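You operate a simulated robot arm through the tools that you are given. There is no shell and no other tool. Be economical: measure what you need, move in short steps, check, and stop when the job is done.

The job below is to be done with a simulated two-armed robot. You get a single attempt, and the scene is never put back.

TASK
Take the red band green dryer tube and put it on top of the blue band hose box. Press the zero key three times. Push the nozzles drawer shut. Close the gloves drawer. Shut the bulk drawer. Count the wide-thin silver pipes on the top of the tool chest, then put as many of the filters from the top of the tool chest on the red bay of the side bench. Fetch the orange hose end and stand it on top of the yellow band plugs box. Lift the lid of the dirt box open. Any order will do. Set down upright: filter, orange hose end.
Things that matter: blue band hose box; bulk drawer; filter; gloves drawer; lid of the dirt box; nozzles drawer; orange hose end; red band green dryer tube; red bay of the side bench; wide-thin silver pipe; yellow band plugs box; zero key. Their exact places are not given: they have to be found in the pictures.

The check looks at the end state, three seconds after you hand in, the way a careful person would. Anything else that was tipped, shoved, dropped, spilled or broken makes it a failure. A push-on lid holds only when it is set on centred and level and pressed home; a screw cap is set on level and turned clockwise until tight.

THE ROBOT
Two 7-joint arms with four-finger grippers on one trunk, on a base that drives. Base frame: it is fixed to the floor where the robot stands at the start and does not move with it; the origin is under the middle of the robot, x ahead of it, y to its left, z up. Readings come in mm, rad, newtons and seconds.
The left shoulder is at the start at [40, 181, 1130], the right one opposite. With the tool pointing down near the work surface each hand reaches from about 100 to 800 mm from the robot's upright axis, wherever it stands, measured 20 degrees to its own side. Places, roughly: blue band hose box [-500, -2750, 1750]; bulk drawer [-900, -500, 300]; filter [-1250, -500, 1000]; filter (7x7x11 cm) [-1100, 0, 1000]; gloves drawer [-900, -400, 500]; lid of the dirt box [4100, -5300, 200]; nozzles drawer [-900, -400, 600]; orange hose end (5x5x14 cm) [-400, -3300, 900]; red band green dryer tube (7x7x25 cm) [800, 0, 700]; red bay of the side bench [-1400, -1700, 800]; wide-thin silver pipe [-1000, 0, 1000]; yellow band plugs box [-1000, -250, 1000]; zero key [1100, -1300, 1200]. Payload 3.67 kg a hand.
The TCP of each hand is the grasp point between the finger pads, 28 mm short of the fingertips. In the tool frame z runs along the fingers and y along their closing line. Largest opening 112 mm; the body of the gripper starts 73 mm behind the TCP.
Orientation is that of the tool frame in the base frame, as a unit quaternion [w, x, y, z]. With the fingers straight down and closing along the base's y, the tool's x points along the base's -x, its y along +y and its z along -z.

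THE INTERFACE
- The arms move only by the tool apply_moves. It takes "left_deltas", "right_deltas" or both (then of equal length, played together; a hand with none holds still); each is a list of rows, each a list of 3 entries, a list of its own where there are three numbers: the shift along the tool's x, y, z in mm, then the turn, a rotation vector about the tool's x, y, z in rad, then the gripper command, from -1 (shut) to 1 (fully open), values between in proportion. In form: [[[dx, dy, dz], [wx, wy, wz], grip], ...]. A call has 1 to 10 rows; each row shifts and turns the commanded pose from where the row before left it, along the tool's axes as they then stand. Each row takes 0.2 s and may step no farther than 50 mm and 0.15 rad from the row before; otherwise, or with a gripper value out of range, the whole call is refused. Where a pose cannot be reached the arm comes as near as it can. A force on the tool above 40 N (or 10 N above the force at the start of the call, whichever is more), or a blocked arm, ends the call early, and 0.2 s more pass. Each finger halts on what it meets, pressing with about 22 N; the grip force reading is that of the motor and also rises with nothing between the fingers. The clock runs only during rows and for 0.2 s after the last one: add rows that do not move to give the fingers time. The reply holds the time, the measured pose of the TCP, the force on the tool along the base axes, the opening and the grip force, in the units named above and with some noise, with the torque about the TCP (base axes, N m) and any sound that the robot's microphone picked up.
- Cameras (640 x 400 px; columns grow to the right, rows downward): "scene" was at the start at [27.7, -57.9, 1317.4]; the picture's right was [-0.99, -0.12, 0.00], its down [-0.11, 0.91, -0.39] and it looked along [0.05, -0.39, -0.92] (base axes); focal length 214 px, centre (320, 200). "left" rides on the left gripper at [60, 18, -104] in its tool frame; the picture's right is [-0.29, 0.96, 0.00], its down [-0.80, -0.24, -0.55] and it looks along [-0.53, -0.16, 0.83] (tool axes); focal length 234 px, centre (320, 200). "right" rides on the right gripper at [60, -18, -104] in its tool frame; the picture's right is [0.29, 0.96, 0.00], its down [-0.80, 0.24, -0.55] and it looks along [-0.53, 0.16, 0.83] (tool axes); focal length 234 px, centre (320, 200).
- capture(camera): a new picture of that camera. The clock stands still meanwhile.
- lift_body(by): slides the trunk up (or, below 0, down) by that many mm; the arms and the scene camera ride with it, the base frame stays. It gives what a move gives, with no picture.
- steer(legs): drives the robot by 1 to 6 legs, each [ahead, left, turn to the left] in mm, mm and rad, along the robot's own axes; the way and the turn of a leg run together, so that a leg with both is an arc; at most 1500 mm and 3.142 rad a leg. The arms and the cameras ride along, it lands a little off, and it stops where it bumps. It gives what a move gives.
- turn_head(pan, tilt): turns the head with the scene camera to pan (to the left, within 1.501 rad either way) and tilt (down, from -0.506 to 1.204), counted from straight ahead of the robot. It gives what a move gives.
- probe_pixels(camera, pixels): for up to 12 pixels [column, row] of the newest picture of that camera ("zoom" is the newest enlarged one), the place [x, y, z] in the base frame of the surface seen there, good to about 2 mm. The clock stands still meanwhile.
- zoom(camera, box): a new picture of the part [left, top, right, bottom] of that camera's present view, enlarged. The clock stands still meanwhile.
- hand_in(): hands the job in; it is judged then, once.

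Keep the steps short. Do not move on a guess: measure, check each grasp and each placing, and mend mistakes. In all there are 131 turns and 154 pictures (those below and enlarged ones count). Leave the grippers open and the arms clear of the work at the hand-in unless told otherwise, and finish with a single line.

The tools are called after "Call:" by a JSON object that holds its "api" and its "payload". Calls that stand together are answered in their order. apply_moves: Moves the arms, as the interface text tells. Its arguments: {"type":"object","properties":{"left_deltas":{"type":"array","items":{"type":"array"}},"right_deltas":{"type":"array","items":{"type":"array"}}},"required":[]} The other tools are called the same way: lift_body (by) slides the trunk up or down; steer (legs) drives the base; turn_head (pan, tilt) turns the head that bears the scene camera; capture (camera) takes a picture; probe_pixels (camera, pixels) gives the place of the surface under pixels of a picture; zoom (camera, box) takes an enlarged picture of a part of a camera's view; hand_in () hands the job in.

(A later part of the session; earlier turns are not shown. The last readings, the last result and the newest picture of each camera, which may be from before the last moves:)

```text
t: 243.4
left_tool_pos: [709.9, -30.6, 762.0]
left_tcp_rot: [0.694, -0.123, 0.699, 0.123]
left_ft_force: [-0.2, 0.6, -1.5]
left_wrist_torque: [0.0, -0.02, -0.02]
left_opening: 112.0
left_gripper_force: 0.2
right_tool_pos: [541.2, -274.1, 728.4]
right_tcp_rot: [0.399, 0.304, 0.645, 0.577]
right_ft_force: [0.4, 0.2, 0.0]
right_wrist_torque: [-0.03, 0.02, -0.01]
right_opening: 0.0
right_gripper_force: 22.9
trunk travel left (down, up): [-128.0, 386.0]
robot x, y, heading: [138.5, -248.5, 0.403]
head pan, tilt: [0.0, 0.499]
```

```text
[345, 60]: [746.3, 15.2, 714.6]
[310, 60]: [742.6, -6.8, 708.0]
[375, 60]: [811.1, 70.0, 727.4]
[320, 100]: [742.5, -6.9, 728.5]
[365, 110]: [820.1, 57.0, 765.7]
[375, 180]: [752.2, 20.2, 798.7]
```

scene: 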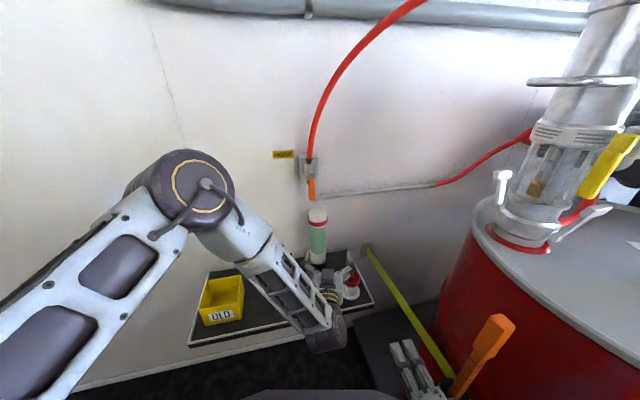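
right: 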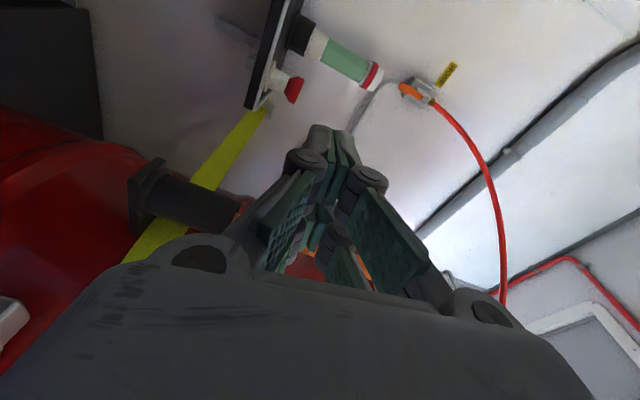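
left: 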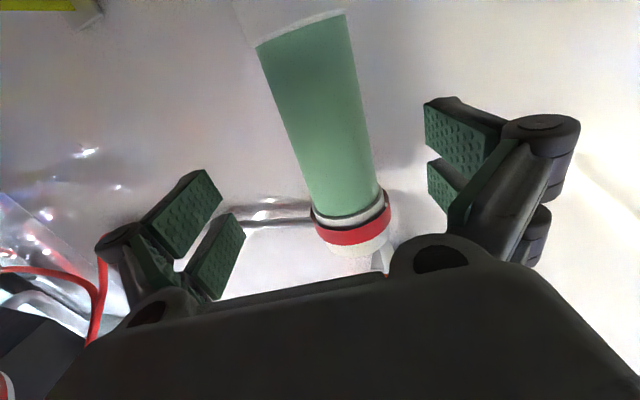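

Centred within 5 mm. Advance 66 mm and close.

Call:
{"api": "steer", "payload": {"legs": [[66, 4, 0]]}}

Call:
{"api": "capture", "payload": {"camera": "left"}}

```text
t: 244.4
left_tool_pos: [768.8, -1.2, 762.4]
left_tcp_rot: [0.694, -0.123, 0.699, 0.123]
left_ft_force: [0.6, 0.1, 0.2]
left_wrist_torque: [0.03, -0.01, -0.01]
left_opening: 111.9
left_gripper_force: 0.0
right_tool_pos: [601.6, -246.4, 728.6]
right_tcp_rot: [0.399, 0.303, 0.645, 0.577]
right_ft_force: [-0.3, 0.9, 0.2]
right_wrist_torque: [0.02, 0.01, 0.0]
right_opening: 0.2
right_gripper_force: 22.7
trunk travel left (down, up): [-128.0, 386.0]
robot x, y, heading: [195.3, -213.9, 0.404]
head pan, tilt: [0.0, 0.499]
```

```text
49 pictures are left
```

left: 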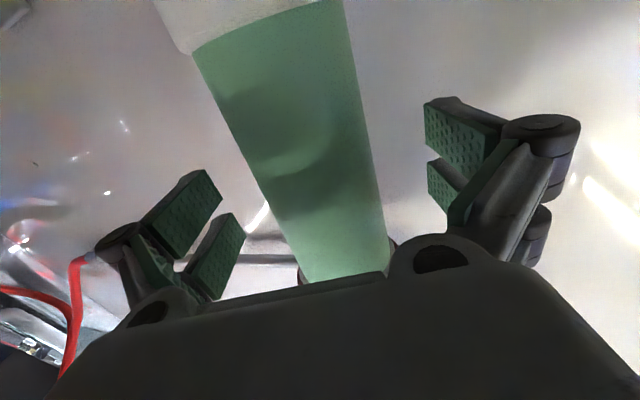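

Close on the tube, then lift 52 mm with the trunk (the coupling above is at ≈940).

Call:
{"api": "apply_moves", "payload": {"left_deltas": [[[0, 0, 0], [0, 0, 0], -1], [[0, 0, 0], [0, 0, 0], -1], [[0, 0, 0], [0, 0, 0], -1], [[0, 0, 0], [0, 0, 0], -1]]}}

Call:
{"api": "lift_body", "payload": {"by": 52}}

Call:
{"api": "zoom", "payload": {"camera": "scene", "box": [220, 130, 400, 330]}}

```text
t: 245.4
left_tool_pos: [768.1, -2.3, 763.0]
left_tcp_rot: [0.694, -0.123, 0.698, 0.123]
left_ft_force: [-0.4, 0.4, 0.9]
left_wrist_torque: [0.02, -0.05, -0.01]
left_opening: 54.6
left_gripper_force: 21.6
right_tool_pos: [599.7, -247.3, 728.5]
right_tcp_rot: [0.399, 0.304, 0.644, 0.578]
right_ft_force: [0.3, -0.8, 1.4]
right_wrist_torque: [-0.02, -0.01, 0.01]
right_opening: 0.1
right_gripper_force: 22.1
trunk travel left (down, up): [-128.0, 386.0]
robot x, y, heading: [196.8, -217.3, 0.401]
head pan, tilt: [0.0, 0.499]
```

```text
t: 246.3
left_tool_pos: [768.3, -2.9, 815.2]
left_tcp_rot: [0.693, -0.123, 0.699, 0.124]
left_ft_force: [-0.3, -0.2, -4.0]
left_wrist_torque: [-0.03, -0.05, 0.02]
left_opening: 54.0
left_gripper_force: 22.1
right_tool_pos: [600.1, -246.8, 781.1]
right_tcp_rot: [0.399, 0.305, 0.643, 0.578]
right_ft_force: [-1.0, 0.4, 0.2]
right_wrist_torque: [0.0, 0.01, -0.01]
right_opening: 0.0
right_gripper_force: 21.7
trunk travel left (down, up): [-180.0, 334.0]
robot x, y, heading: [199.7, -215.2, 0.405]
head pan, tilt: [0.0, 0.499]
```

```text
2.00 times, centred on (310, 230) of scene
```

zoom: 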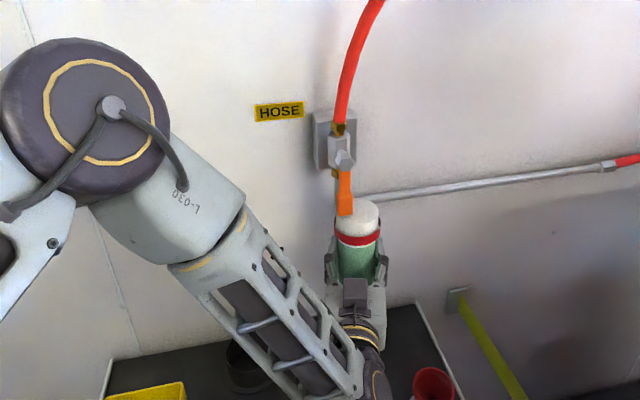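

Call:
{"api": "capture", "payload": {"camera": "right"}}

Call:
{"api": "probe_pixels", "payload": {"camera": "zoom", "pixels": [[357, 210], [345, 205], [345, 185], [357, 225]]}}

```text
47 pictures are left
```

right: 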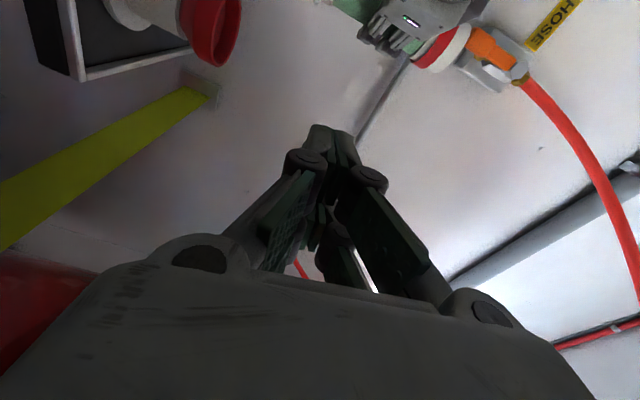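

```text
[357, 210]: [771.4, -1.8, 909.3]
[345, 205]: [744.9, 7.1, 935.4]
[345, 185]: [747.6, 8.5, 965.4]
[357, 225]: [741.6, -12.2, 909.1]
```

Top at z 910, coupling tip ≈ 925, cup rim ≈ 652. Lift 5 mm more and back out slowly.

Call:
{"api": "lift_body", "payload": {"by": 5}}

Call:
{"api": "steer", "payload": {"legs": [[-40, 0, 0]]}}

Call:
{"api": "zoom", "payload": {"camera": "scene", "box": [220, 130, 400, 330]}}

```text
t: 246.9
left_tool_pos: [768.0, -1.6, 821.8]
left_tcp_rot: [0.694, -0.123, 0.699, 0.123]
left_ft_force: [-1.1, 0.1, -8.3]
left_wrist_torque: [-0.12, -0.06, 0.0]
left_opening: 54.1
left_gripper_force: 21.9
right_tool_pos: [600.7, -246.4, 786.5]
right_tcp_rot: [0.399, 0.304, 0.643, 0.579]
right_ft_force: [-0.5, -0.4, -0.6]
right_wrist_torque: [0.01, -0.03, -0.02]
right_opening: 0.2
right_gripper_force: 21.5
trunk travel left (down, up): [-185.0, 329.0]
robot x, y, heading: [197.7, -216.0, 0.406]
head pan, tilt: [0.0, 0.499]
```

```text
t: 247.8
left_tool_pos: [730.4, -17.4, 822.3]
left_tcp_rot: [0.695, -0.123, 0.697, 0.124]
left_ft_force: [-1.7, 0.5, -3.0]
left_wrist_torque: [-0.02, 0.02, -0.03]
left_opening: 54.5
left_gripper_force: 21.9
right_tool_pos: [562.5, -262.1, 788.2]
right_tcp_rot: [0.4, 0.303, 0.643, 0.578]
right_ft_force: [0.6, -0.6, -0.4]
right_wrist_torque: [0.03, -0.03, 0.01]
right_opening: 0.0
right_gripper_force: 21.6
trunk travel left (down, up): [-185.0, 329.0]
robot x, y, heading: [159.0, -234.7, 0.406]
head pan, tilt: [0.0, 0.499]
```

```text
2.00 times, centred on (310, 230) of scene
```

zoom: 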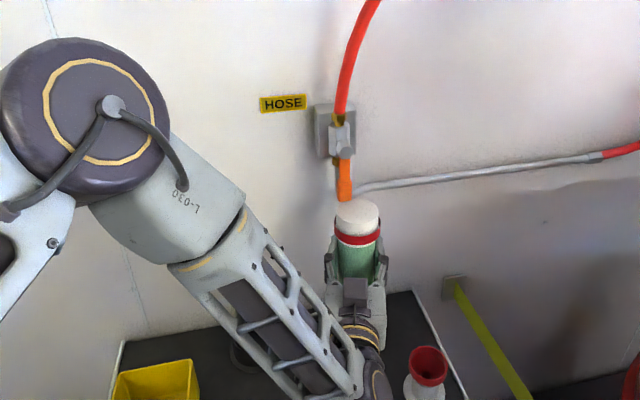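

The tube is free. Back out, return to the aisle, turn to the bench side and strafe in front of the HOSE box.

Call:
{"api": "steer", "payload": {"legs": [[-320, 0, 0], [-450, -600, 0], [0, 0, -2.93], [0, 1240, 0]]}}

Call:
{"api": "lift_body", "payload": {"by": 325}}

Call:
{"api": "turn_head", "payload": {"pan": 0, "tilt": 0.0}}

Call:
{"api": "capture", "payload": {"camera": "scene"}}

```text
t: 267.4
left_tool_pos: [-140.7, -2434.5, 821.4]
left_tcp_rot: [0.189, 0.683, 0.189, -0.68]
left_ft_force: [-0.1, -0.5, -2.8]
left_wrist_torque: [0.01, 0.0, -0.01]
left_opening: 54.1
left_gripper_force: 22.0
right_tool_pos: [-21.5, -2161.9, 785.7]
right_tcp_rot: [0.613, 0.67, -0.241, -0.343]
right_ft_force: [1.0, -0.1, -0.2]
right_wrist_torque: [0.01, 0.01, 0.01]
right_opening: 0.0
right_gripper_force: 21.9
trunk travel left (down, up): [-185.0, 329.0]
robot x, y, heading: [377.2, -2114.6, -2.551]
head pan, tilt: [0.0, 0.499]
```

```text
t: 270.6
left_tool_pos: [-141.1, -2434.4, 1144.3]
left_tcp_rot: [0.189, 0.683, 0.189, -0.68]
left_ft_force: [-0.5, -0.2, -4.4]
left_wrist_torque: [-0.03, 0.01, -0.01]
left_opening: 54.6
left_gripper_force: 22.3
right_tool_pos: [-22.6, -2162.9, 1110.8]
right_tcp_rot: [0.614, 0.669, -0.241, -0.342]
right_ft_force: [-0.6, 0.6, -0.1]
right_wrist_torque: [0.01, 0.02, 0.01]
right_opening: 0.0
right_gripper_force: 21.9
trunk travel left (down, up): [-510.0, 4.0]
robot x, y, heading: [378.1, -2115.6, -2.551]
head pan, tilt: [0.0, 0.499]
```

```text
t: 271.5
left_tool_pos: [-141.4, -2434.3, 1144.9]
left_tcp_rot: [0.188, 0.683, 0.188, -0.68]
left_ft_force: [0.1, 0.3, -3.4]
left_wrist_torque: [0.0, -0.01, -0.02]
left_opening: 54.3
left_gripper_force: 22.0
right_tool_pos: [-22.1, -2163.0, 1112.0]
right_tcp_rot: [0.613, 0.669, -0.242, -0.343]
right_ft_force: [0.2, -0.3, -0.5]
right_wrist_torque: [0.01, -0.01, 0.0]
right_opening: 0.0
right_gripper_force: 22.4
trunk travel left (down, up): [-510.0, 4.0]
robot x, y, heading: [378.8, -2118.1, -2.551]
head pan, tilt: [0.0, 0.0]
```

```text
45 pictures are left
```

scene: 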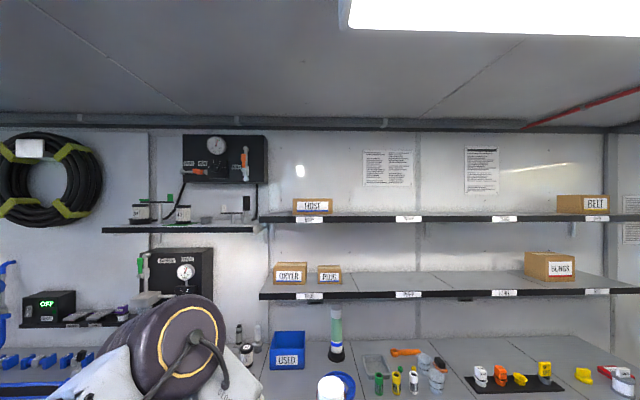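

Call:
{"api": "zoom", "payload": {"camera": "scene", "box": [265, 180, 365, 240]}}

Call:
{"api": "probe_pixels", "payload": {"camera": "zoom", "pixels": [[185, 170], [190, 122], [420, 122], [420, 195], [300, 118], [300, 135], [200, 113], [410, 113], [300, 220], [300, 207], [185, 195]]}}

```text
6.40 times, centred on (315, 210) of scene
```

zoom: 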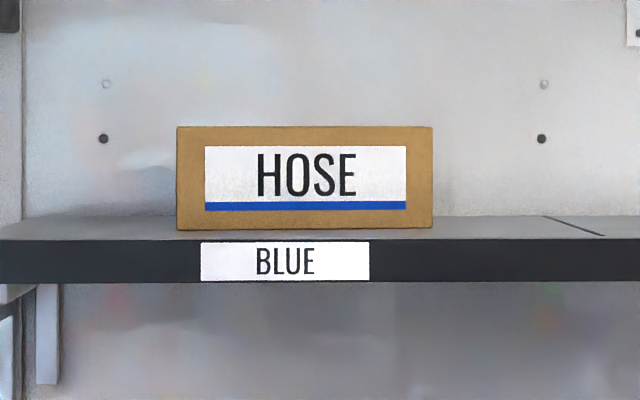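

```text
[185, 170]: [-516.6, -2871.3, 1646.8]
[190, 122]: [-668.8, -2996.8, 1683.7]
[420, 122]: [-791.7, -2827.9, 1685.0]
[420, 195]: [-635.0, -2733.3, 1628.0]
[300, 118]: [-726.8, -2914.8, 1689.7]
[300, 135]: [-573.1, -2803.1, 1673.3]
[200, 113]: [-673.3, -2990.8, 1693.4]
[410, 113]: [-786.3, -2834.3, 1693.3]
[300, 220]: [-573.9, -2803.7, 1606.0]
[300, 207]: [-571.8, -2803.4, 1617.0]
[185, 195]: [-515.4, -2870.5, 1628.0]
```

Box: front at t≈-2088, top z≈1680, 200 wide, centred straight ahead. Raise the tube with the left arm.

Call:
{"api": "apply_moves", "payload": {"left_deltas": [[[-48, 0, 0], [0, 0, 0], -1], [[-48, 0, 0], [0, 0, 0], -1], [[-48, 0, 0], [0, 0, 0], -1], [[-48, 0, 0], [0, 0, 0], -1], [[-48, 0, 0], [0, 0, 0], -1], [[-48, 0, 0], [0, 0, 0], -1], [[-48, 0, 0], [0, 0, 0], -1], [[-48, 0, 0], [0, 0, 0], -1], [[-48, 0, 0], [0, 0, 0], -1], [[-48, 0, 0], [0, 0, 0], -1]]}}

Call:
{"api": "apply_moves", "payload": {"left_deltas": [[[-48, 0, 0], [0, 0, 0], -1], [[-48, 0, 0], [0, 0, 0], -1], [[-48, 0, 0], [0, 0, 0], -1], [[-48, 0, 0], [0, 0, 0], -1], [[-40, 0, 0], [0, 0, 0], -1], [[0, 0, 0], [0, 0, 0], -1]]}}

Call:
{"api": "turn_head", "payload": {"pan": 0, "tilt": -0.15}}

Call:
{"api": "capture", "payload": {"camera": "scene"}}

```text
t: 273.7
left_tool_pos: [-143.6, -2434.7, 1626.8]
left_tcp_rot: [0.188, 0.684, 0.187, -0.679]
left_ft_force: [0.4, 0.4, -4.5]
left_wrist_torque: [0.02, -0.02, -0.02]
left_opening: 54.4
left_gripper_force: 22.4
right_tool_pos: [-21.8, -2161.9, 1111.0]
right_tcp_rot: [0.613, 0.67, -0.241, -0.342]
right_ft_force: [-0.1, -0.3, 0.1]
right_wrist_torque: [-0.02, 0.02, 0.0]
right_opening: 0.0
right_gripper_force: 21.8
trunk travel left (down, up): [-510.0, 4.0]
robot x, y, heading: [378.5, -2117.8, -2.548]
head pan, tilt: [0.0, 0.0]
```

```text
t: 275.1
left_tool_pos: [-145.0, -2436.5, 1856.1]
left_tcp_rot: [0.19, 0.683, 0.19, -0.679]
left_ft_force: [-0.7, 0.6, -3.2]
left_wrist_torque: [0.01, 0.0, 0.04]
left_opening: 54.2
left_gripper_force: 22.4
right_tool_pos: [-21.8, -2163.4, 1110.4]
right_tcp_rot: [0.613, 0.67, -0.242, -0.343]
right_ft_force: [-0.3, 1.1, 0.4]
right_wrist_torque: [0.02, 0.0, -0.01]
right_opening: 0.0
right_gripper_force: 21.8
trunk travel left (down, up): [-510.0, 4.0]
robot x, y, heading: [375.9, -2114.1, -2.551]
head pan, tilt: [0.0, 0.0]
```

```text
t: 275.8
left_tool_pos: [-145.2, -2436.9, 1856.7]
left_tcp_rot: [0.189, 0.683, 0.189, -0.68]
left_ft_force: [0.5, -1.0, -3.5]
left_wrist_torque: [0.0, 0.02, 0.01]
left_opening: 54.3
left_gripper_force: 21.7
right_tool_pos: [-21.7, -2163.2, 1110.7]
right_tcp_rot: [0.612, 0.67, -0.241, -0.343]
right_ft_force: [-0.3, -0.5, 0.2]
right_wrist_torque: [0.02, -0.01, 0.03]
right_opening: 0.0
right_gripper_force: 22.3
trunk travel left (down, up): [-510.0, 4.0]
robot x, y, heading: [380.4, -2115.0, -2.546]
head pan, tilt: [0.0, -0.15]
```

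```text
43 pictures are left
```

scene: 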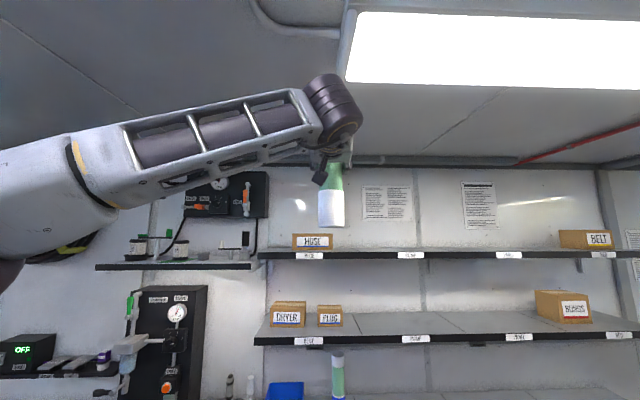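

The tube hangs upright at z 1857. Check ceiling clearance along the way in.

Call:
{"api": "probe_pixels", "payload": {"camera": "scene", "pixels": [[420, 160], [420, 130], [420, 100], [360, 50], [300, 60], [335, 85], [331, 222], [340, 105], [290, 150]]}}

Call:
{"api": "zoom", "payload": {"camera": "scene", "box": [260, 70, 400, 260]}}

```text
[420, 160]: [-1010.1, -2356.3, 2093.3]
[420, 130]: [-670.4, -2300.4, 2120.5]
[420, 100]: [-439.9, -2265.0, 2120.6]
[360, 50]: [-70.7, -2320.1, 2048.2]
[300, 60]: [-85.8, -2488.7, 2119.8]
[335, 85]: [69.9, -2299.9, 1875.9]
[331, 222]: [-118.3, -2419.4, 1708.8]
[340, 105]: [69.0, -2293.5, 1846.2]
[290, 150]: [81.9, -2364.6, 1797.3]
```

```text
2.11 times, centred on (330, 165) of scene
```

zoom: 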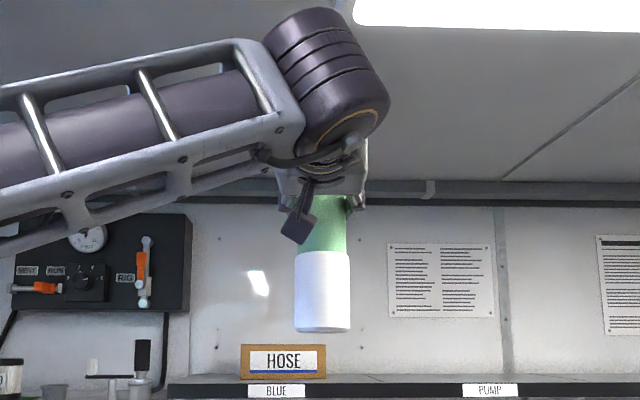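

Ceiling is at 2120, fine. Drive in 500 mm and 48 left.

Call:
{"api": "steer", "payload": {"legs": [[0, 50, 0], [500, 0, 0]]}}

Call:
{"api": "capture", "payload": {"camera": "scene"}}

Call:
{"api": "capture", "payload": {"camera": "left"}}

```text
t: 279.3
left_tool_pos: [-527.6, -2753.9, 1857.2]
left_tcp_rot: [0.189, 0.682, 0.188, -0.681]
left_ft_force: [0.5, 0.3, -3.5]
left_wrist_torque: [-0.01, 0.0, 0.01]
left_opening: 54.8
left_gripper_force: 22.6
right_tool_pos: [-406.8, -2481.2, 1109.6]
right_tcp_rot: [0.613, 0.67, -0.241, -0.342]
right_ft_force: [-0.1, 0.6, 1.4]
right_wrist_torque: [0.02, -0.02, -0.02]
right_opening: 0.1
right_gripper_force: 21.6
trunk travel left (down, up): [-510.0, 4.0]
robot x, y, heading: [-8.0, -2436.1, -2.55]
head pan, tilt: [0.0, -0.15]
```

```text
41 pictures are left
```

scene: 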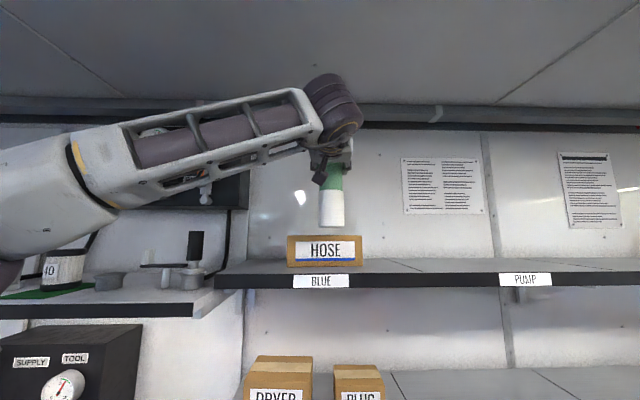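

```text
40 pictures are left
```

left: 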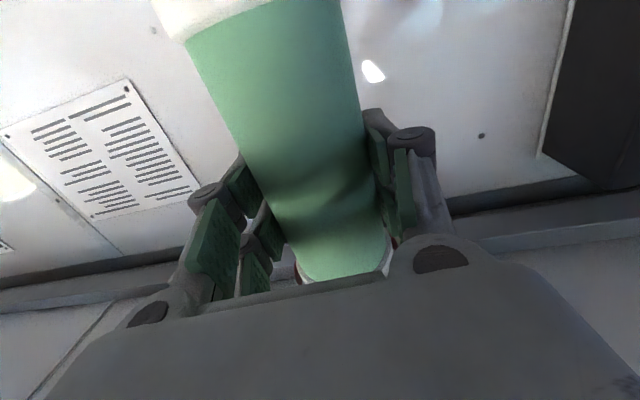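

Extend the arm 127 mm to be over the box.

Call:
{"api": "apply_moves", "payload": {"left_deltas": [[[0, 5, 42], [0, 0, 0], -1], [[0, 5, 42], [0, 0, 0], -1], [[0, 4, 43], [0, 0, 0], -1], [[0, 0, 0], [0, 0, 0], -1]]}}

Call:
{"api": "zoom", "payload": {"camera": "scene", "box": [240, 60, 420, 290]}}

Call:
{"api": "probe_pixels", "payload": {"camera": "zoom", "pixels": [[335, 240], [335, 250], [335, 260], [300, 255], [380, 255], [290, 310], [330, 300]]}}

```text
t: 280.3
left_tool_pos: [-631.4, -2833.9, 1856.7]
left_tcp_rot: [0.19, 0.683, 0.189, -0.68]
left_ft_force: [0.9, -0.3, -3.9]
left_wrist_torque: [0.02, 0.0, -0.01]
left_opening: 54.5
left_gripper_force: 22.0
right_tool_pos: [-407.2, -2483.0, 1109.7]
right_tcp_rot: [0.613, 0.67, -0.241, -0.343]
right_ft_force: [-0.4, 0.0, 0.0]
right_wrist_torque: [-0.03, -0.01, -0.01]
right_opening: 0.0
right_gripper_force: 22.1
trunk travel left (down, up): [-510.0, 4.0]
robot x, y, heading: [-5.3, -2437.2, -2.55]
head pan, tilt: [0.0, -0.15]
```

```text
1.74 times, centred on (330, 175) of scene
```

zoom: 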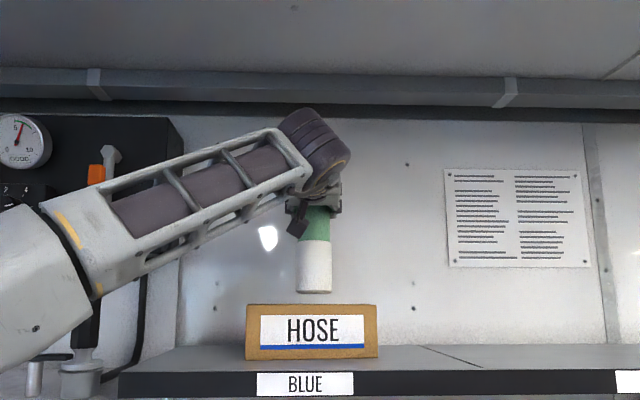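

```text
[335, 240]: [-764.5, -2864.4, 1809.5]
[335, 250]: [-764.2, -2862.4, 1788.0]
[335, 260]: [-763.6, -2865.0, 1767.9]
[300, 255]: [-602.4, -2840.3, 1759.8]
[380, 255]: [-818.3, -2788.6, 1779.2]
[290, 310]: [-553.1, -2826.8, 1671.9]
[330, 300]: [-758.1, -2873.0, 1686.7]
```

Centred over the box. Lower gently until contact.

Call:
{"api": "apply_moves", "payload": {"left_deltas": [[[8, 0, 0], [0, 0, 0], -1], [[6, 0, 0], [0, 0, 0], -1], [[2.5, 0, 0], [0, 0, 0], -1], [[2, 0, 0], [0, 0, 0], -1], [[0, 0, 0], [0, 0, 0], -1]]}}

Call:
{"api": "zoom", "payload": {"camera": "scene", "box": [290, 160, 370, 280]}}

```text
t: 281.5
left_tool_pos: [-630.8, -2832.6, 1838.6]
left_tcp_rot: [0.189, 0.682, 0.188, -0.681]
left_ft_force: [-1.7, -0.5, 6.0]
left_wrist_torque: [-0.3, 0.53, -0.03]
left_opening: 54.3
left_gripper_force: 22.3
right_tool_pos: [-407.6, -2484.0, 1111.1]
right_tcp_rot: [0.613, 0.669, -0.241, -0.343]
right_ft_force: [-0.6, -0.4, 0.5]
right_wrist_torque: [0.02, -0.01, 0.01]
right_opening: 0.0
right_gripper_force: 22.1
trunk travel left (down, up): [-510.0, 4.0]
robot x, y, heading: [-8.4, -2435.9, -2.547]
head pan, tilt: [0.0, -0.15]
```

```text
3.33 times, centred on (330, 220) of scene
```

zoom: 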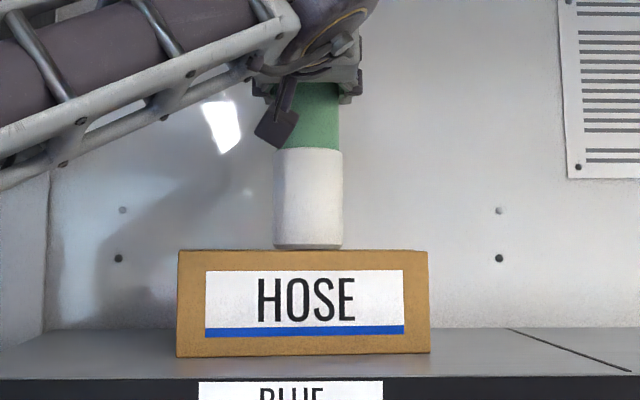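

Contact ≈10 N. Open the fingers, then withdraw straight back.

Call:
{"api": "apply_moves", "payload": {"left_deltas": [[[0, 0, 0], [0, 0, 0], -0.02], [[0, 0, 0], [0, 0, 0], 0.2], [[0, 0, 0], [0, 0, 0], 0.5], [[0, 0, 0], [0, 0, 0], 0.6], [[0, 0, 0], [0, 0, 0], 0.6]]}}

Call:
{"api": "zoom", "payload": {"camera": "scene", "box": [290, 160, 370, 280]}}

Call:
{"api": "capture", "payload": {"camera": "left"}}

```text
t: 282.7
left_tool_pos: [-632.6, -2832.6, 1838.0]
left_tcp_rot: [0.188, 0.683, 0.188, -0.681]
left_ft_force: [-0.6, 0.0, 0.2]
left_wrist_torque: [0.01, -0.01, -0.01]
left_opening: 89.5
left_gripper_force: 0.1
right_tool_pos: [-407.0, -2482.8, 1109.8]
right_tcp_rot: [0.613, 0.67, -0.241, -0.342]
right_ft_force: [-0.3, 0.0, -0.2]
right_wrist_torque: [0.0, 0.04, 0.02]
right_opening: 0.0
right_gripper_force: 22.3
trunk travel left (down, up): [-510.0, 4.0]
robot x, y, heading: [-5.7, -2434.9, -2.547]
head pan, tilt: [0.0, -0.15]
```

```text
3.33 times, centred on (330, 220) of scene
```

zoom: 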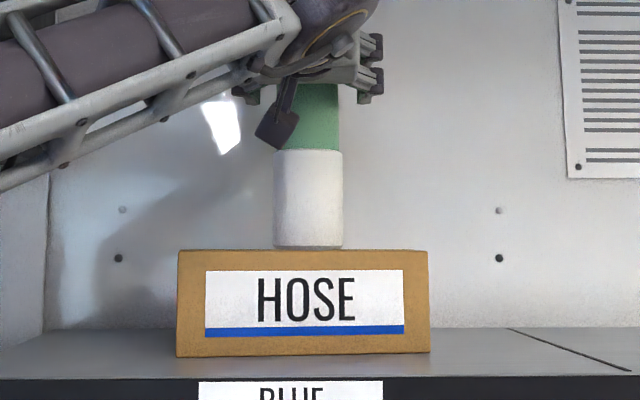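

```text
36 pictures are left
```

left: 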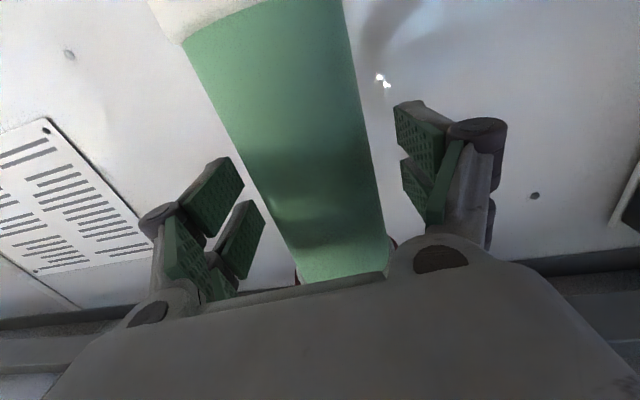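

The tube stands free. Withdraw straight back and drive away from the bench.

Call:
{"api": "apply_moves", "payload": {"left_deltas": [[[0, 0, -25], [0, 0, 0], 0.6], [[0, 0, -40], [0, 0, 0], 0.6], [[0, 0, -45], [0, 0, 0], 0.6], [[0, 0, -45], [0, 0, 0], 0.6], [[0, 0, -45], [0, 0, 0], 0.6], [[0, 0, -40], [0, 0, 0], 0.6]]}}

Call:
{"api": "steer", "payload": {"legs": [[-450, 0, 0]]}}

Call:
{"api": "zoom", "payload": {"camera": "scene", "box": [240, 120, 400, 300]}}

```text
t: 284.1
left_tool_pos: [-422.8, -2711.0, 1840.0]
left_tcp_rot: [0.189, 0.683, 0.188, -0.68]
left_ft_force: [-0.1, 0.9, 0.0]
left_wrist_torque: [0.01, -0.03, 0.01]
left_opening: 89.7
left_gripper_force: 0.0
right_tool_pos: [-407.3, -2482.0, 1110.9]
right_tcp_rot: [0.613, 0.669, -0.241, -0.344]
right_ft_force: [-0.7, 0.6, 0.8]
right_wrist_torque: [0.02, -0.01, -0.02]
right_opening: 0.0
right_gripper_force: 21.8
trunk travel left (down, up): [-510.0, 4.0]
robot x, y, heading: [-6.1, -2435.2, -2.547]
head pan, tilt: [0.0, -0.15]
```

```text
t: 286.9
left_tool_pos: [-54.0, -2458.3, 1838.9]
left_tcp_rot: [0.188, 0.684, 0.188, -0.68]
left_ft_force: [-0.4, -1.0, -0.3]
left_wrist_torque: [0.05, 0.01, 0.01]
left_opening: 89.5
left_gripper_force: 0.1
right_tool_pos: [-33.9, -2230.9, 1110.2]
right_tcp_rot: [0.612, 0.67, -0.242, -0.343]
right_ft_force: [0.2, 0.1, 0.5]
right_wrist_torque: [-0.02, -0.01, 0.03]
right_opening: 0.0
right_gripper_force: 21.7
trunk travel left (down, up): [-510.0, 4.0]
robot x, y, heading: [366.7, -2186.2, -2.549]
head pan, tilt: [0.0, -0.15]
```

```text
2.22 times, centred on (320, 210) of scene
```

zoom: 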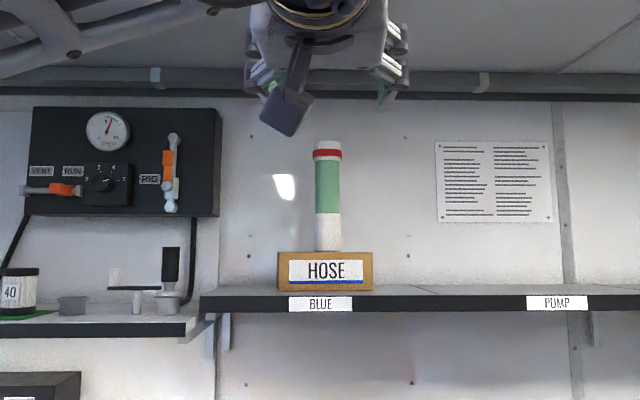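

The tube is done. Turn around to find the zero key on the opposite side.

Call:
{"api": "steer", "payload": {"legs": [[0, 0, -1.56], [0, 0, -1.56]]}}

Call:
{"api": "lift_body", "payload": {"by": -150}}

Call:
{"api": "turn_head", "payload": {"pan": 0.1, "tilt": 0.2}}

Call:
{"api": "capture", "payload": {"camera": "scene"}}

```text
t: 295.8
left_tool_pos: [787.7, -1911.0, 1838.4]
left_tcp_rot: [0.68, -0.189, 0.683, 0.189]
left_ft_force: [-1.0, -0.4, -0.1]
left_wrist_torque: [0.01, 0.01, 0.03]
left_opening: 89.5
left_gripper_force: 0.1
right_tool_pos: [768.8, -2137.2, 1109.5]
right_tcp_rot: [0.343, 0.241, 0.67, 0.613]
right_ft_force: [0.3, -0.1, -0.4]
right_wrist_torque: [0.04, 0.01, 0.05]
right_opening: 0.1
right_gripper_force: 21.7
trunk travel left (down, up): [-510.0, 4.0]
robot x, y, heading: [364.8, -2183.8, 0.585]
head pan, tilt: [0.0, -0.15]
```

```text
t: 297.5
left_tool_pos: [787.5, -1910.9, 1688.6]
left_tcp_rot: [0.68, -0.188, 0.683, 0.188]
left_ft_force: [-1.0, -0.3, 0.4]
left_wrist_torque: [-0.02, -0.02, -0.01]
left_opening: 89.8
left_gripper_force: 0.1
right_tool_pos: [768.6, -2138.4, 961.3]
right_tcp_rot: [0.344, 0.242, 0.669, 0.613]
right_ft_force: [0.5, 0.1, 0.4]
right_wrist_torque: [0.01, -0.05, 0.02]
right_opening: 0.0
right_gripper_force: 21.7
trunk travel left (down, up): [-360.0, 154.0]
robot x, y, heading: [367.5, -2183.2, 0.592]
head pan, tilt: [0.0, -0.15]
```

```text
t: 298.3
left_tool_pos: [786.7, -1910.1, 1689.5]
left_tcp_rot: [0.68, -0.188, 0.683, 0.189]
left_ft_force: [0.3, 1.2, -0.2]
left_wrist_torque: [-0.06, 0.0, -0.02]
left_opening: 89.5
left_gripper_force: 0.1
right_tool_pos: [768.8, -2138.0, 961.2]
right_tcp_rot: [0.344, 0.241, 0.67, 0.612]
right_ft_force: [0.2, -0.3, 0.7]
right_wrist_torque: [0.0, 0.0, 0.01]
right_opening: 0.2
right_gripper_force: 22.3
trunk travel left (down, up): [-360.0, 154.0]
robot x, y, heading: [368.7, -2185.8, 0.592]
head pan, tilt: [0.099, 0.201]
```

```text
34 pictures are left
```

scene: 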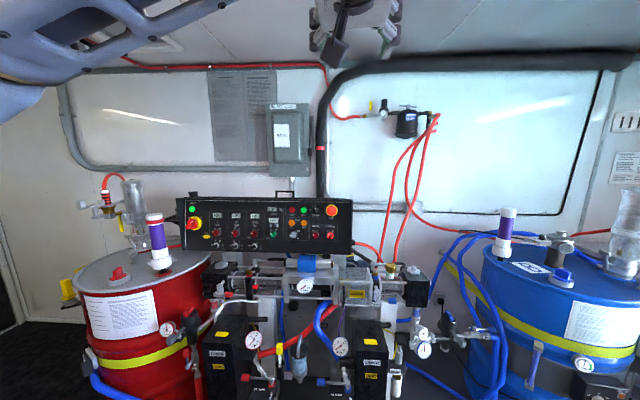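

Call:
{"api": "zoom", "payload": {"camera": "scene", "box": [175, 190, 360, 305]}}

Call:
{"api": "zoom", "payload": {"camera": "scene", "box": [275, 195, 350, 250]}}

```text
3.46 times, centred on (268, 248) of scene
```

zoom: 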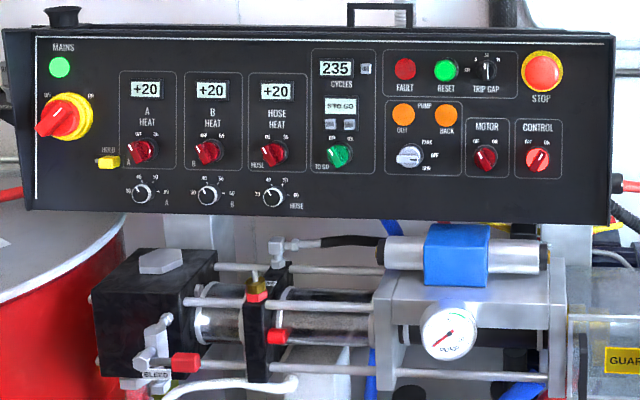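

```text
7.27 times, centred on (312, 222) of scene
```

zoom: 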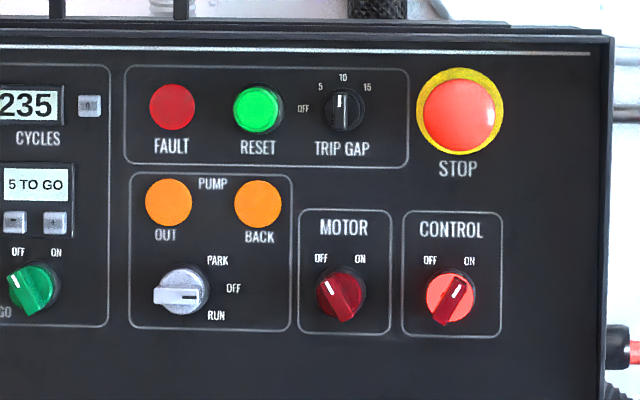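

The "0" key sits right of the CYCLES display (zoom 366,69). Enlarge and measure.

Call:
{"api": "zoom", "payload": {"camera": "scene", "box": [262, 198, 298, 240]}}

Call:
{"api": "probe_pixels", "payload": {"camera": "zoom", "pixels": [[380, 103], [345, 103], [415, 103], [380, 70], [380, 135], [440, 103], [300, 103], [380, 160], [480, 300], [480, 60]]}}

```text
9.52 times, centred on (280, 219) of scene
```

zoom: 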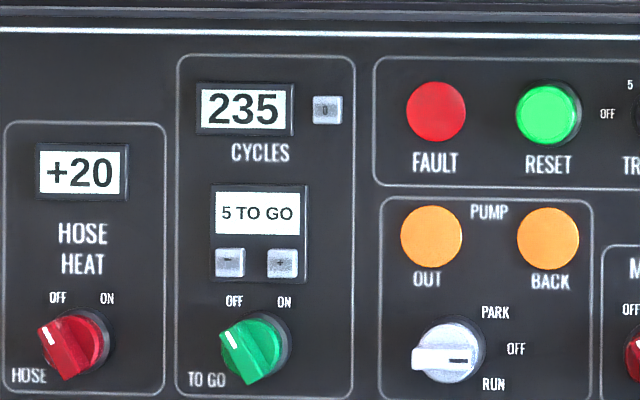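

```text
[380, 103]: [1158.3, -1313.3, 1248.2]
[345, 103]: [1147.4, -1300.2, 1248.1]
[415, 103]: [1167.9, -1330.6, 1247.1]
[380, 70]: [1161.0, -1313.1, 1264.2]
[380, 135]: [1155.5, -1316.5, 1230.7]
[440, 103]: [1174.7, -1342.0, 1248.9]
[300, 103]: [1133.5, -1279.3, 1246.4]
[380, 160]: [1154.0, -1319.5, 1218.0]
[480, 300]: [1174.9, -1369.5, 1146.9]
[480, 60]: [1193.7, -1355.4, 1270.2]
```

Call:
{"api": "probe_pixels", "payload": {"camera": "zoom", "pixels": [[326, 109], [318, 102], [334, 116], [290, 109], [350, 109]]}}

Call:
{"api": "probe_pixels", "payload": {"camera": "scene", "pixels": [[232, 350], [370, 350], [305, 285], [265, 370], [305, 262], [345, 380], [240, 290], [400, 285], [340, 350], [425, 345], [220, 310], [310, 310]]}}

```text
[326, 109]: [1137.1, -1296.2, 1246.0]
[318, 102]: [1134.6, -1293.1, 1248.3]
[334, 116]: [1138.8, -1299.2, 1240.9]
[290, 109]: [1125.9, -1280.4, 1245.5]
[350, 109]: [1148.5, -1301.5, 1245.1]
```

```text
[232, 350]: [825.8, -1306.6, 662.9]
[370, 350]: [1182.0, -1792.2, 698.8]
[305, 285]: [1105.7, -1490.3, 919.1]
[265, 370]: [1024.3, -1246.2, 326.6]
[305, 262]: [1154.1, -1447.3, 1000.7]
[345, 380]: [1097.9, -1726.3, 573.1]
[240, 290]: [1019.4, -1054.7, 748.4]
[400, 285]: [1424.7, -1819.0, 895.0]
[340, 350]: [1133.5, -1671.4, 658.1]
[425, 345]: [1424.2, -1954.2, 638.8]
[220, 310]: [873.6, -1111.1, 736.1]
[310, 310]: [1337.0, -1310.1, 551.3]
```

Key centre ≈ (1137,-1296,1246), panel leaning back ≈12°. Machine front is at t≈-100 for lower parts. Lower the left hand, close it, strafe left 284 and approach.

Call:
{"api": "apply_moves", "payload": {"left_deltas": [[[49, 0, 0], [0, 0, 0], -1], [[49, 0, 0], [0, 0, 0], -1], [[49, 0, 0], [0, 0, 0], -1], [[49, 0, 0], [0, 0, 0], -1], [[49, 0, 0], [0, 0, 0], -1], [[49, 0, 0], [0, 0, 0], -1], [[49, 0, 0], [0, 0, 0], -1], [[49, 0, 0], [0, 0, 0], -1], [[49, 0, 0], [0, 0, 0], -1], [[0, 0, 0], [0, 0, 0], -1]]}}

Call:
{"api": "steer", "payload": {"legs": [[0, 284, 0.02], [350, 0, 0]]}}

Call:
{"api": "capture", "payload": {"camera": "scene"}}

```text
t: 300.5
left_tool_pos: [785.5, -1911.9, 1247.0]
left_tcp_rot: [0.68, -0.188, 0.683, 0.188]
left_ft_force: [0.1, 0.0, 0.3]
left_wrist_torque: [0.0, 0.01, -0.01]
left_opening: 0.2
left_gripper_force: 22.5
right_tool_pos: [766.4, -2139.0, 960.0]
right_tcp_rot: [0.344, 0.242, 0.67, 0.612]
right_ft_force: [-0.2, 0.2, -0.5]
right_wrist_torque: [0.01, -0.05, -0.01]
right_opening: 0.3
right_gripper_force: 22.4
trunk travel left (down, up): [-360.0, 154.0]
robot x, y, heading: [366.1, -2180.3, 0.593]
head pan, tilt: [0.099, 0.201]
```

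```text
t: 304.5
left_tool_pos: [911.5, -1470.0, 1248.1]
left_tcp_rot: [0.678, -0.193, 0.682, 0.193]
left_ft_force: [0.1, 0.5, 0.6]
left_wrist_torque: [0.01, 0.03, 0.03]
left_opening: 0.0
left_gripper_force: 21.6
right_tool_pos: [898.8, -1697.1, 960.6]
right_tcp_rot: [0.339, 0.237, 0.671, 0.615]
right_ft_force: [0.9, 0.4, 0.0]
right_wrist_torque: [-0.03, -0.02, 0.03]
right_opening: 0.0
right_gripper_force: 22.6
trunk travel left (down, up): [-360.0, 154.0]
robot x, y, heading: [498.8, -1750.9, 0.606]
head pan, tilt: [0.099, 0.201]
```

```text
30 pictures are left
```

scene: 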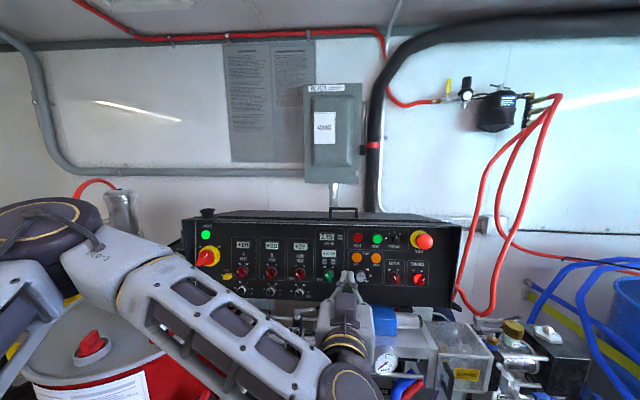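

Call:
{"api": "zoom", "payload": {"camera": "scene", "box": [305, 220, 375, 270]}}

Call:
{"api": "probe_pixels", "payload": {"camera": "zoom", "pixels": [[328, 148], [322, 148], [334, 148], [328, 142], [328, 155]]}}

```text
8.00 times, centred on (340, 245) of scene
```

zoom: 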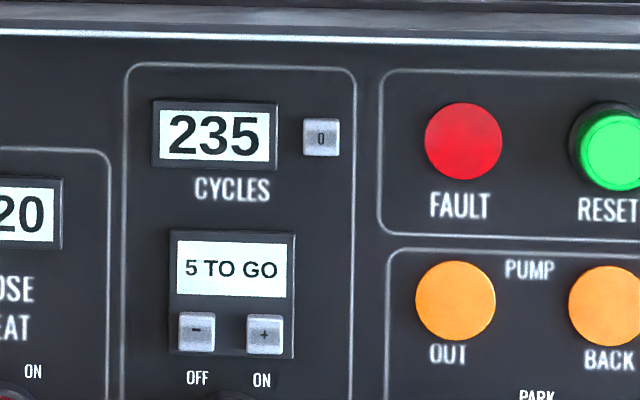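

```text
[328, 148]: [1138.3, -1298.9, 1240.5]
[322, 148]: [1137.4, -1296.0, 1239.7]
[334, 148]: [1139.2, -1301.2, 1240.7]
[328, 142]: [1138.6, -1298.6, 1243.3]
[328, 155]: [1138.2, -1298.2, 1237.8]
```

Key centre ≈ (1137.6,-1295.7,1245). Drive 100 ahead, then position the closed fingertips about 20 mm in front of the key.

Call:
{"api": "steer", "payload": {"legs": [[100, 0, 0]]}}

Call:
{"api": "apply_moves", "payload": {"left_deltas": [[[1, 8, 28], [0, 0, 0], -1], [[1, 8, 28], [0, 0, 0], -1], [[1, 8, 28], [0, 0, 0], -1], [[0, 6, 28], [0, 0, 0], -1], [[0, 0, 0], [0, 0, 0], -1]]}}

Call:
{"api": "zoom", "payload": {"camera": "scene", "box": [290, 200, 390, 290]}}

```text
t: 305.6
left_tool_pos: [993.0, -1413.8, 1247.3]
left_tcp_rot: [0.679, -0.193, 0.682, 0.193]
left_ft_force: [0.6, 0.4, 0.0]
left_wrist_torque: [0.01, -0.01, -0.01]
left_opening: 0.0
left_gripper_force: 21.8
right_tool_pos: [979.9, -1640.6, 960.0]
right_tcp_rot: [0.338, 0.237, 0.671, 0.615]
right_ft_force: [0.6, 0.6, 0.2]
right_wrist_torque: [0.01, 0.0, 0.0]
right_opening: 0.0
right_gripper_force: 21.6
trunk travel left (down, up): [-360.0, 154.0]
robot x, y, heading: [581.8, -1692.3, 0.609]
head pan, tilt: [0.099, 0.201]
```

```text
t: 306.9
left_tool_pos: [1072.6, -1329.7, 1246.4]
left_tcp_rot: [0.679, -0.192, 0.681, 0.193]
left_ft_force: [-0.1, 1.0, -0.5]
left_wrist_torque: [0.0, 0.05, 0.02]
left_opening: 0.1
left_gripper_force: 22.2
right_tool_pos: [978.9, -1640.8, 960.2]
right_tcp_rot: [0.338, 0.237, 0.672, 0.615]
right_ft_force: [0.4, -0.2, 0.0]
right_wrist_torque: [-0.01, 0.01, 0.0]
right_opening: 0.2
right_gripper_force: 21.4
trunk travel left (down, up): [-360.0, 154.0]
robot x, y, heading: [577.5, -1692.7, 0.608]
head pan, tilt: [0.099, 0.201]
```

```text
4.44 times, centred on (340, 245) of scene
```

zoom: 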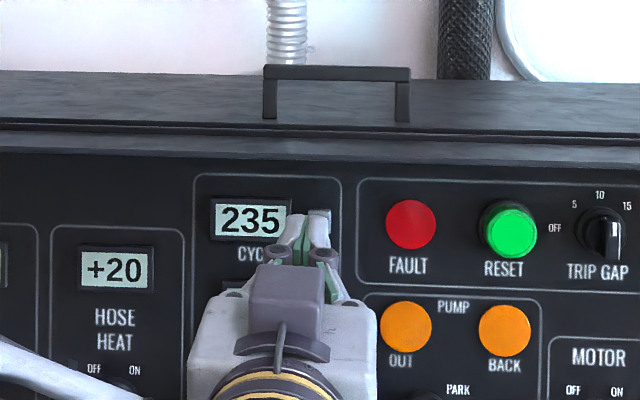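

Tip is 45 mm short and 5 mm left of the key. Correct and approach to within ~10 mm, checking with the left camera.

Call:
{"api": "apply_moves", "payload": {"left_deltas": [[[1, -5, 15], [0, 0, 0], -1], [[0, 0, 18], [0, 0, 0], -1], [[0, 0, 0], [0, 0, 0], -1]]}}

Call:
{"api": "capture", "payload": {"camera": "left"}}

Call:
{"api": "zoom", "payload": {"camera": "scene", "box": [300, 210, 380, 270]}}

```text
t: 307.6
left_tool_pos: [1101.5, -1317.4, 1242.9]
left_tcp_rot: [0.679, -0.193, 0.681, 0.193]
left_ft_force: [0.0, 1.6, -0.8]
left_wrist_torque: [-0.02, 0.02, 0.02]
left_opening: 0.0
left_gripper_force: 22.1
right_tool_pos: [978.9, -1642.1, 960.1]
right_tcp_rot: [0.339, 0.238, 0.672, 0.614]
right_ft_force: [0.3, 0.2, 0.2]
right_wrist_torque: [-0.01, 0.0, -0.01]
right_opening: 0.0
right_gripper_force: 22.0
trunk travel left (down, up): [-360.0, 154.0]
robot x, y, heading: [580.6, -1693.8, 0.602]
head pan, tilt: [0.099, 0.201]
```

```text
27 pictures are left
```

left: 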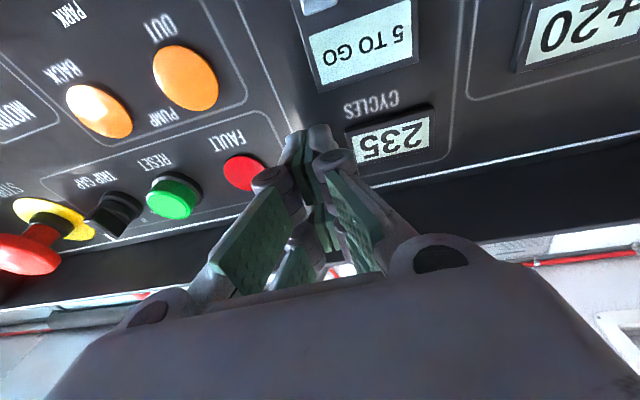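

```text
6.67 times, centred on (340, 240) of scene
```

zoom: 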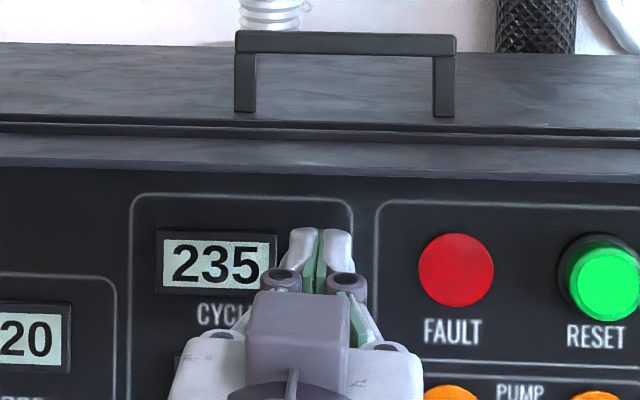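

Tips are 14 mm from the key and aligned. First press: advance in small steps, then back off.

Call:
{"api": "apply_moves", "payload": {"left_deltas": [[[-2, 0, 9], [0, 0, 0], -1], [[0, 0, 4], [0, 0, 0], -1], [[0, 0, 3], [0, 0, 0], -1], [[0, 0, 2], [0, 0, 0], -1], [[0, 0, 0], [0, 0, 0], -1]]}}

```text
t: 308.9
left_tool_pos: [1116.8, -1309.1, 1245.1]
left_tcp_rot: [0.68, -0.192, 0.681, 0.193]
left_ft_force: [-8.3, -4.7, -2.3]
left_wrist_torque: [-0.12, 0.25, 0.09]
left_opening: 0.2
left_gripper_force: 22.1
right_tool_pos: [977.5, -1641.0, 960.4]
right_tcp_rot: [0.339, 0.237, 0.671, 0.615]
right_ft_force: [0.7, -0.5, -0.1]
right_wrist_torque: [0.02, 0.01, -0.04]
right_opening: 0.2
right_gripper_force: 21.5
trunk travel left (down, up): [-360.0, 154.0]
robot x, y, heading: [579.0, -1692.5, 0.609]
head pan, tilt: [0.099, 0.201]
heard: click
```

A click was heard. Back off and check the display.

Call:
{"api": "apply_moves", "payload": {"left_deltas": [[[0, 0, -10], [0, 0, 0], -1], [[0, 0, -6], [0, 0, 0], -1], [[0, 0, 0], [0, 0, 0], -1]]}}

Call:
{"api": "zoom", "payload": {"camera": "scene", "box": [300, 210, 380, 270]}}

```text
t: 309.6
left_tool_pos: [1104.6, -1316.0, 1245.5]
left_tcp_rot: [0.678, -0.193, 0.682, 0.193]
left_ft_force: [-0.6, 0.6, -0.1]
left_wrist_torque: [0.0, 0.03, 0.04]
left_opening: 0.1
left_gripper_force: 21.7
right_tool_pos: [979.4, -1641.6, 960.1]
right_tcp_rot: [0.338, 0.237, 0.672, 0.615]
right_ft_force: [1.1, -0.7, -0.5]
right_wrist_torque: [-0.02, -0.01, -0.01]
right_opening: 0.1
right_gripper_force: 21.6
trunk travel left (down, up): [-360.0, 154.0]
robot x, y, heading: [581.3, -1692.7, 0.608]
head pan, tilt: [0.099, 0.201]
```

```text
6.67 times, centred on (340, 240) of scene
```

zoom: 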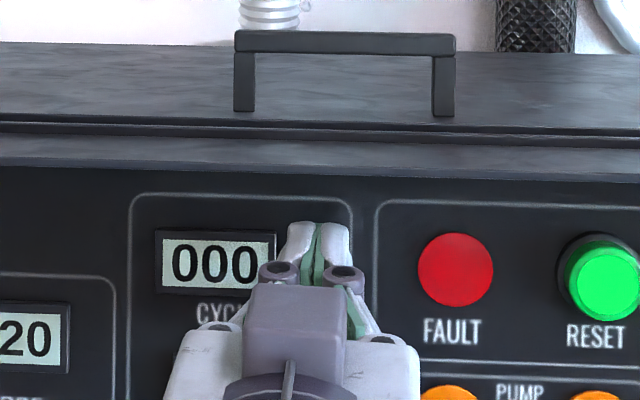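

Display reads 000. Second press and release.

Call:
{"api": "apply_moves", "payload": {"left_deltas": [[[0, 0, 9], [0, 0, 0], -1], [[0, 0, 4], [0, 0, 0], -1], [[0, 0, 3], [0, 0, 0], -1], [[0, 0, 0], [0, 0, 0], -1], [[0, 0, -8], [0, 0, 0], -1], [[0, 0, -8], [0, 0, 0], -1], [[0, 0, 0], [0, 0, 0], -1]]}}

```text
t: 311.2
left_tool_pos: [1105.4, -1315.6, 1245.0]
left_tcp_rot: [0.679, -0.191, 0.683, 0.192]
left_ft_force: [0.7, 0.0, 0.2]
left_wrist_torque: [0.0, -0.02, 0.0]
left_opening: 0.2
left_gripper_force: 22.1
right_tool_pos: [980.0, -1640.2, 959.6]
right_tcp_rot: [0.339, 0.238, 0.671, 0.615]
right_ft_force: [-0.7, 0.0, -0.6]
right_wrist_torque: [0.0, 0.02, 0.01]
right_opening: 0.0
right_gripper_force: 21.7
trunk travel left (down, up): [-360.0, 154.0]
robot x, y, heading: [576.2, -1692.5, 0.604]
head pan, tilt: [0.099, 0.201]
heard: click
```

Second click. Third press and release, then withdraw.

Call:
{"api": "apply_moves", "payload": {"left_deltas": [[[0, 0, 9], [0, 0, 0], -1], [[0, 0, 4], [0, 0, 0], -1], [[0, 0, 3], [0, 0, 0], -1], [[0, 0, 0], [0, 0, 0], -1], [[0, 0, -8], [0, 0, 0], -1], [[0, 0, -8], [0, 0, 0], -1], [[0, 0, -40], [0, 0, 0], -1], [[0, 0, -40], [0, 0, 0], -1]]}}

```text
t: 313.1
left_tool_pos: [1035.8, -1359.6, 1245.8]
left_tcp_rot: [0.679, -0.193, 0.681, 0.193]
left_ft_force: [0.5, -0.1, 0.4]
left_wrist_torque: [0.01, -0.02, -0.01]
left_opening: 0.2
left_gripper_force: 21.4
right_tool_pos: [977.1, -1640.0, 960.6]
right_tcp_rot: [0.339, 0.237, 0.671, 0.615]
right_ft_force: [0.1, 0.0, 0.9]
right_wrist_torque: [0.02, 0.03, -0.01]
right_opening: 0.1
right_gripper_force: 22.0
trunk travel left (down, up): [-360.0, 154.0]
robot x, y, heading: [578.3, -1691.6, 0.607]
head pan, tilt: [0.099, 0.201]
heard: click
```

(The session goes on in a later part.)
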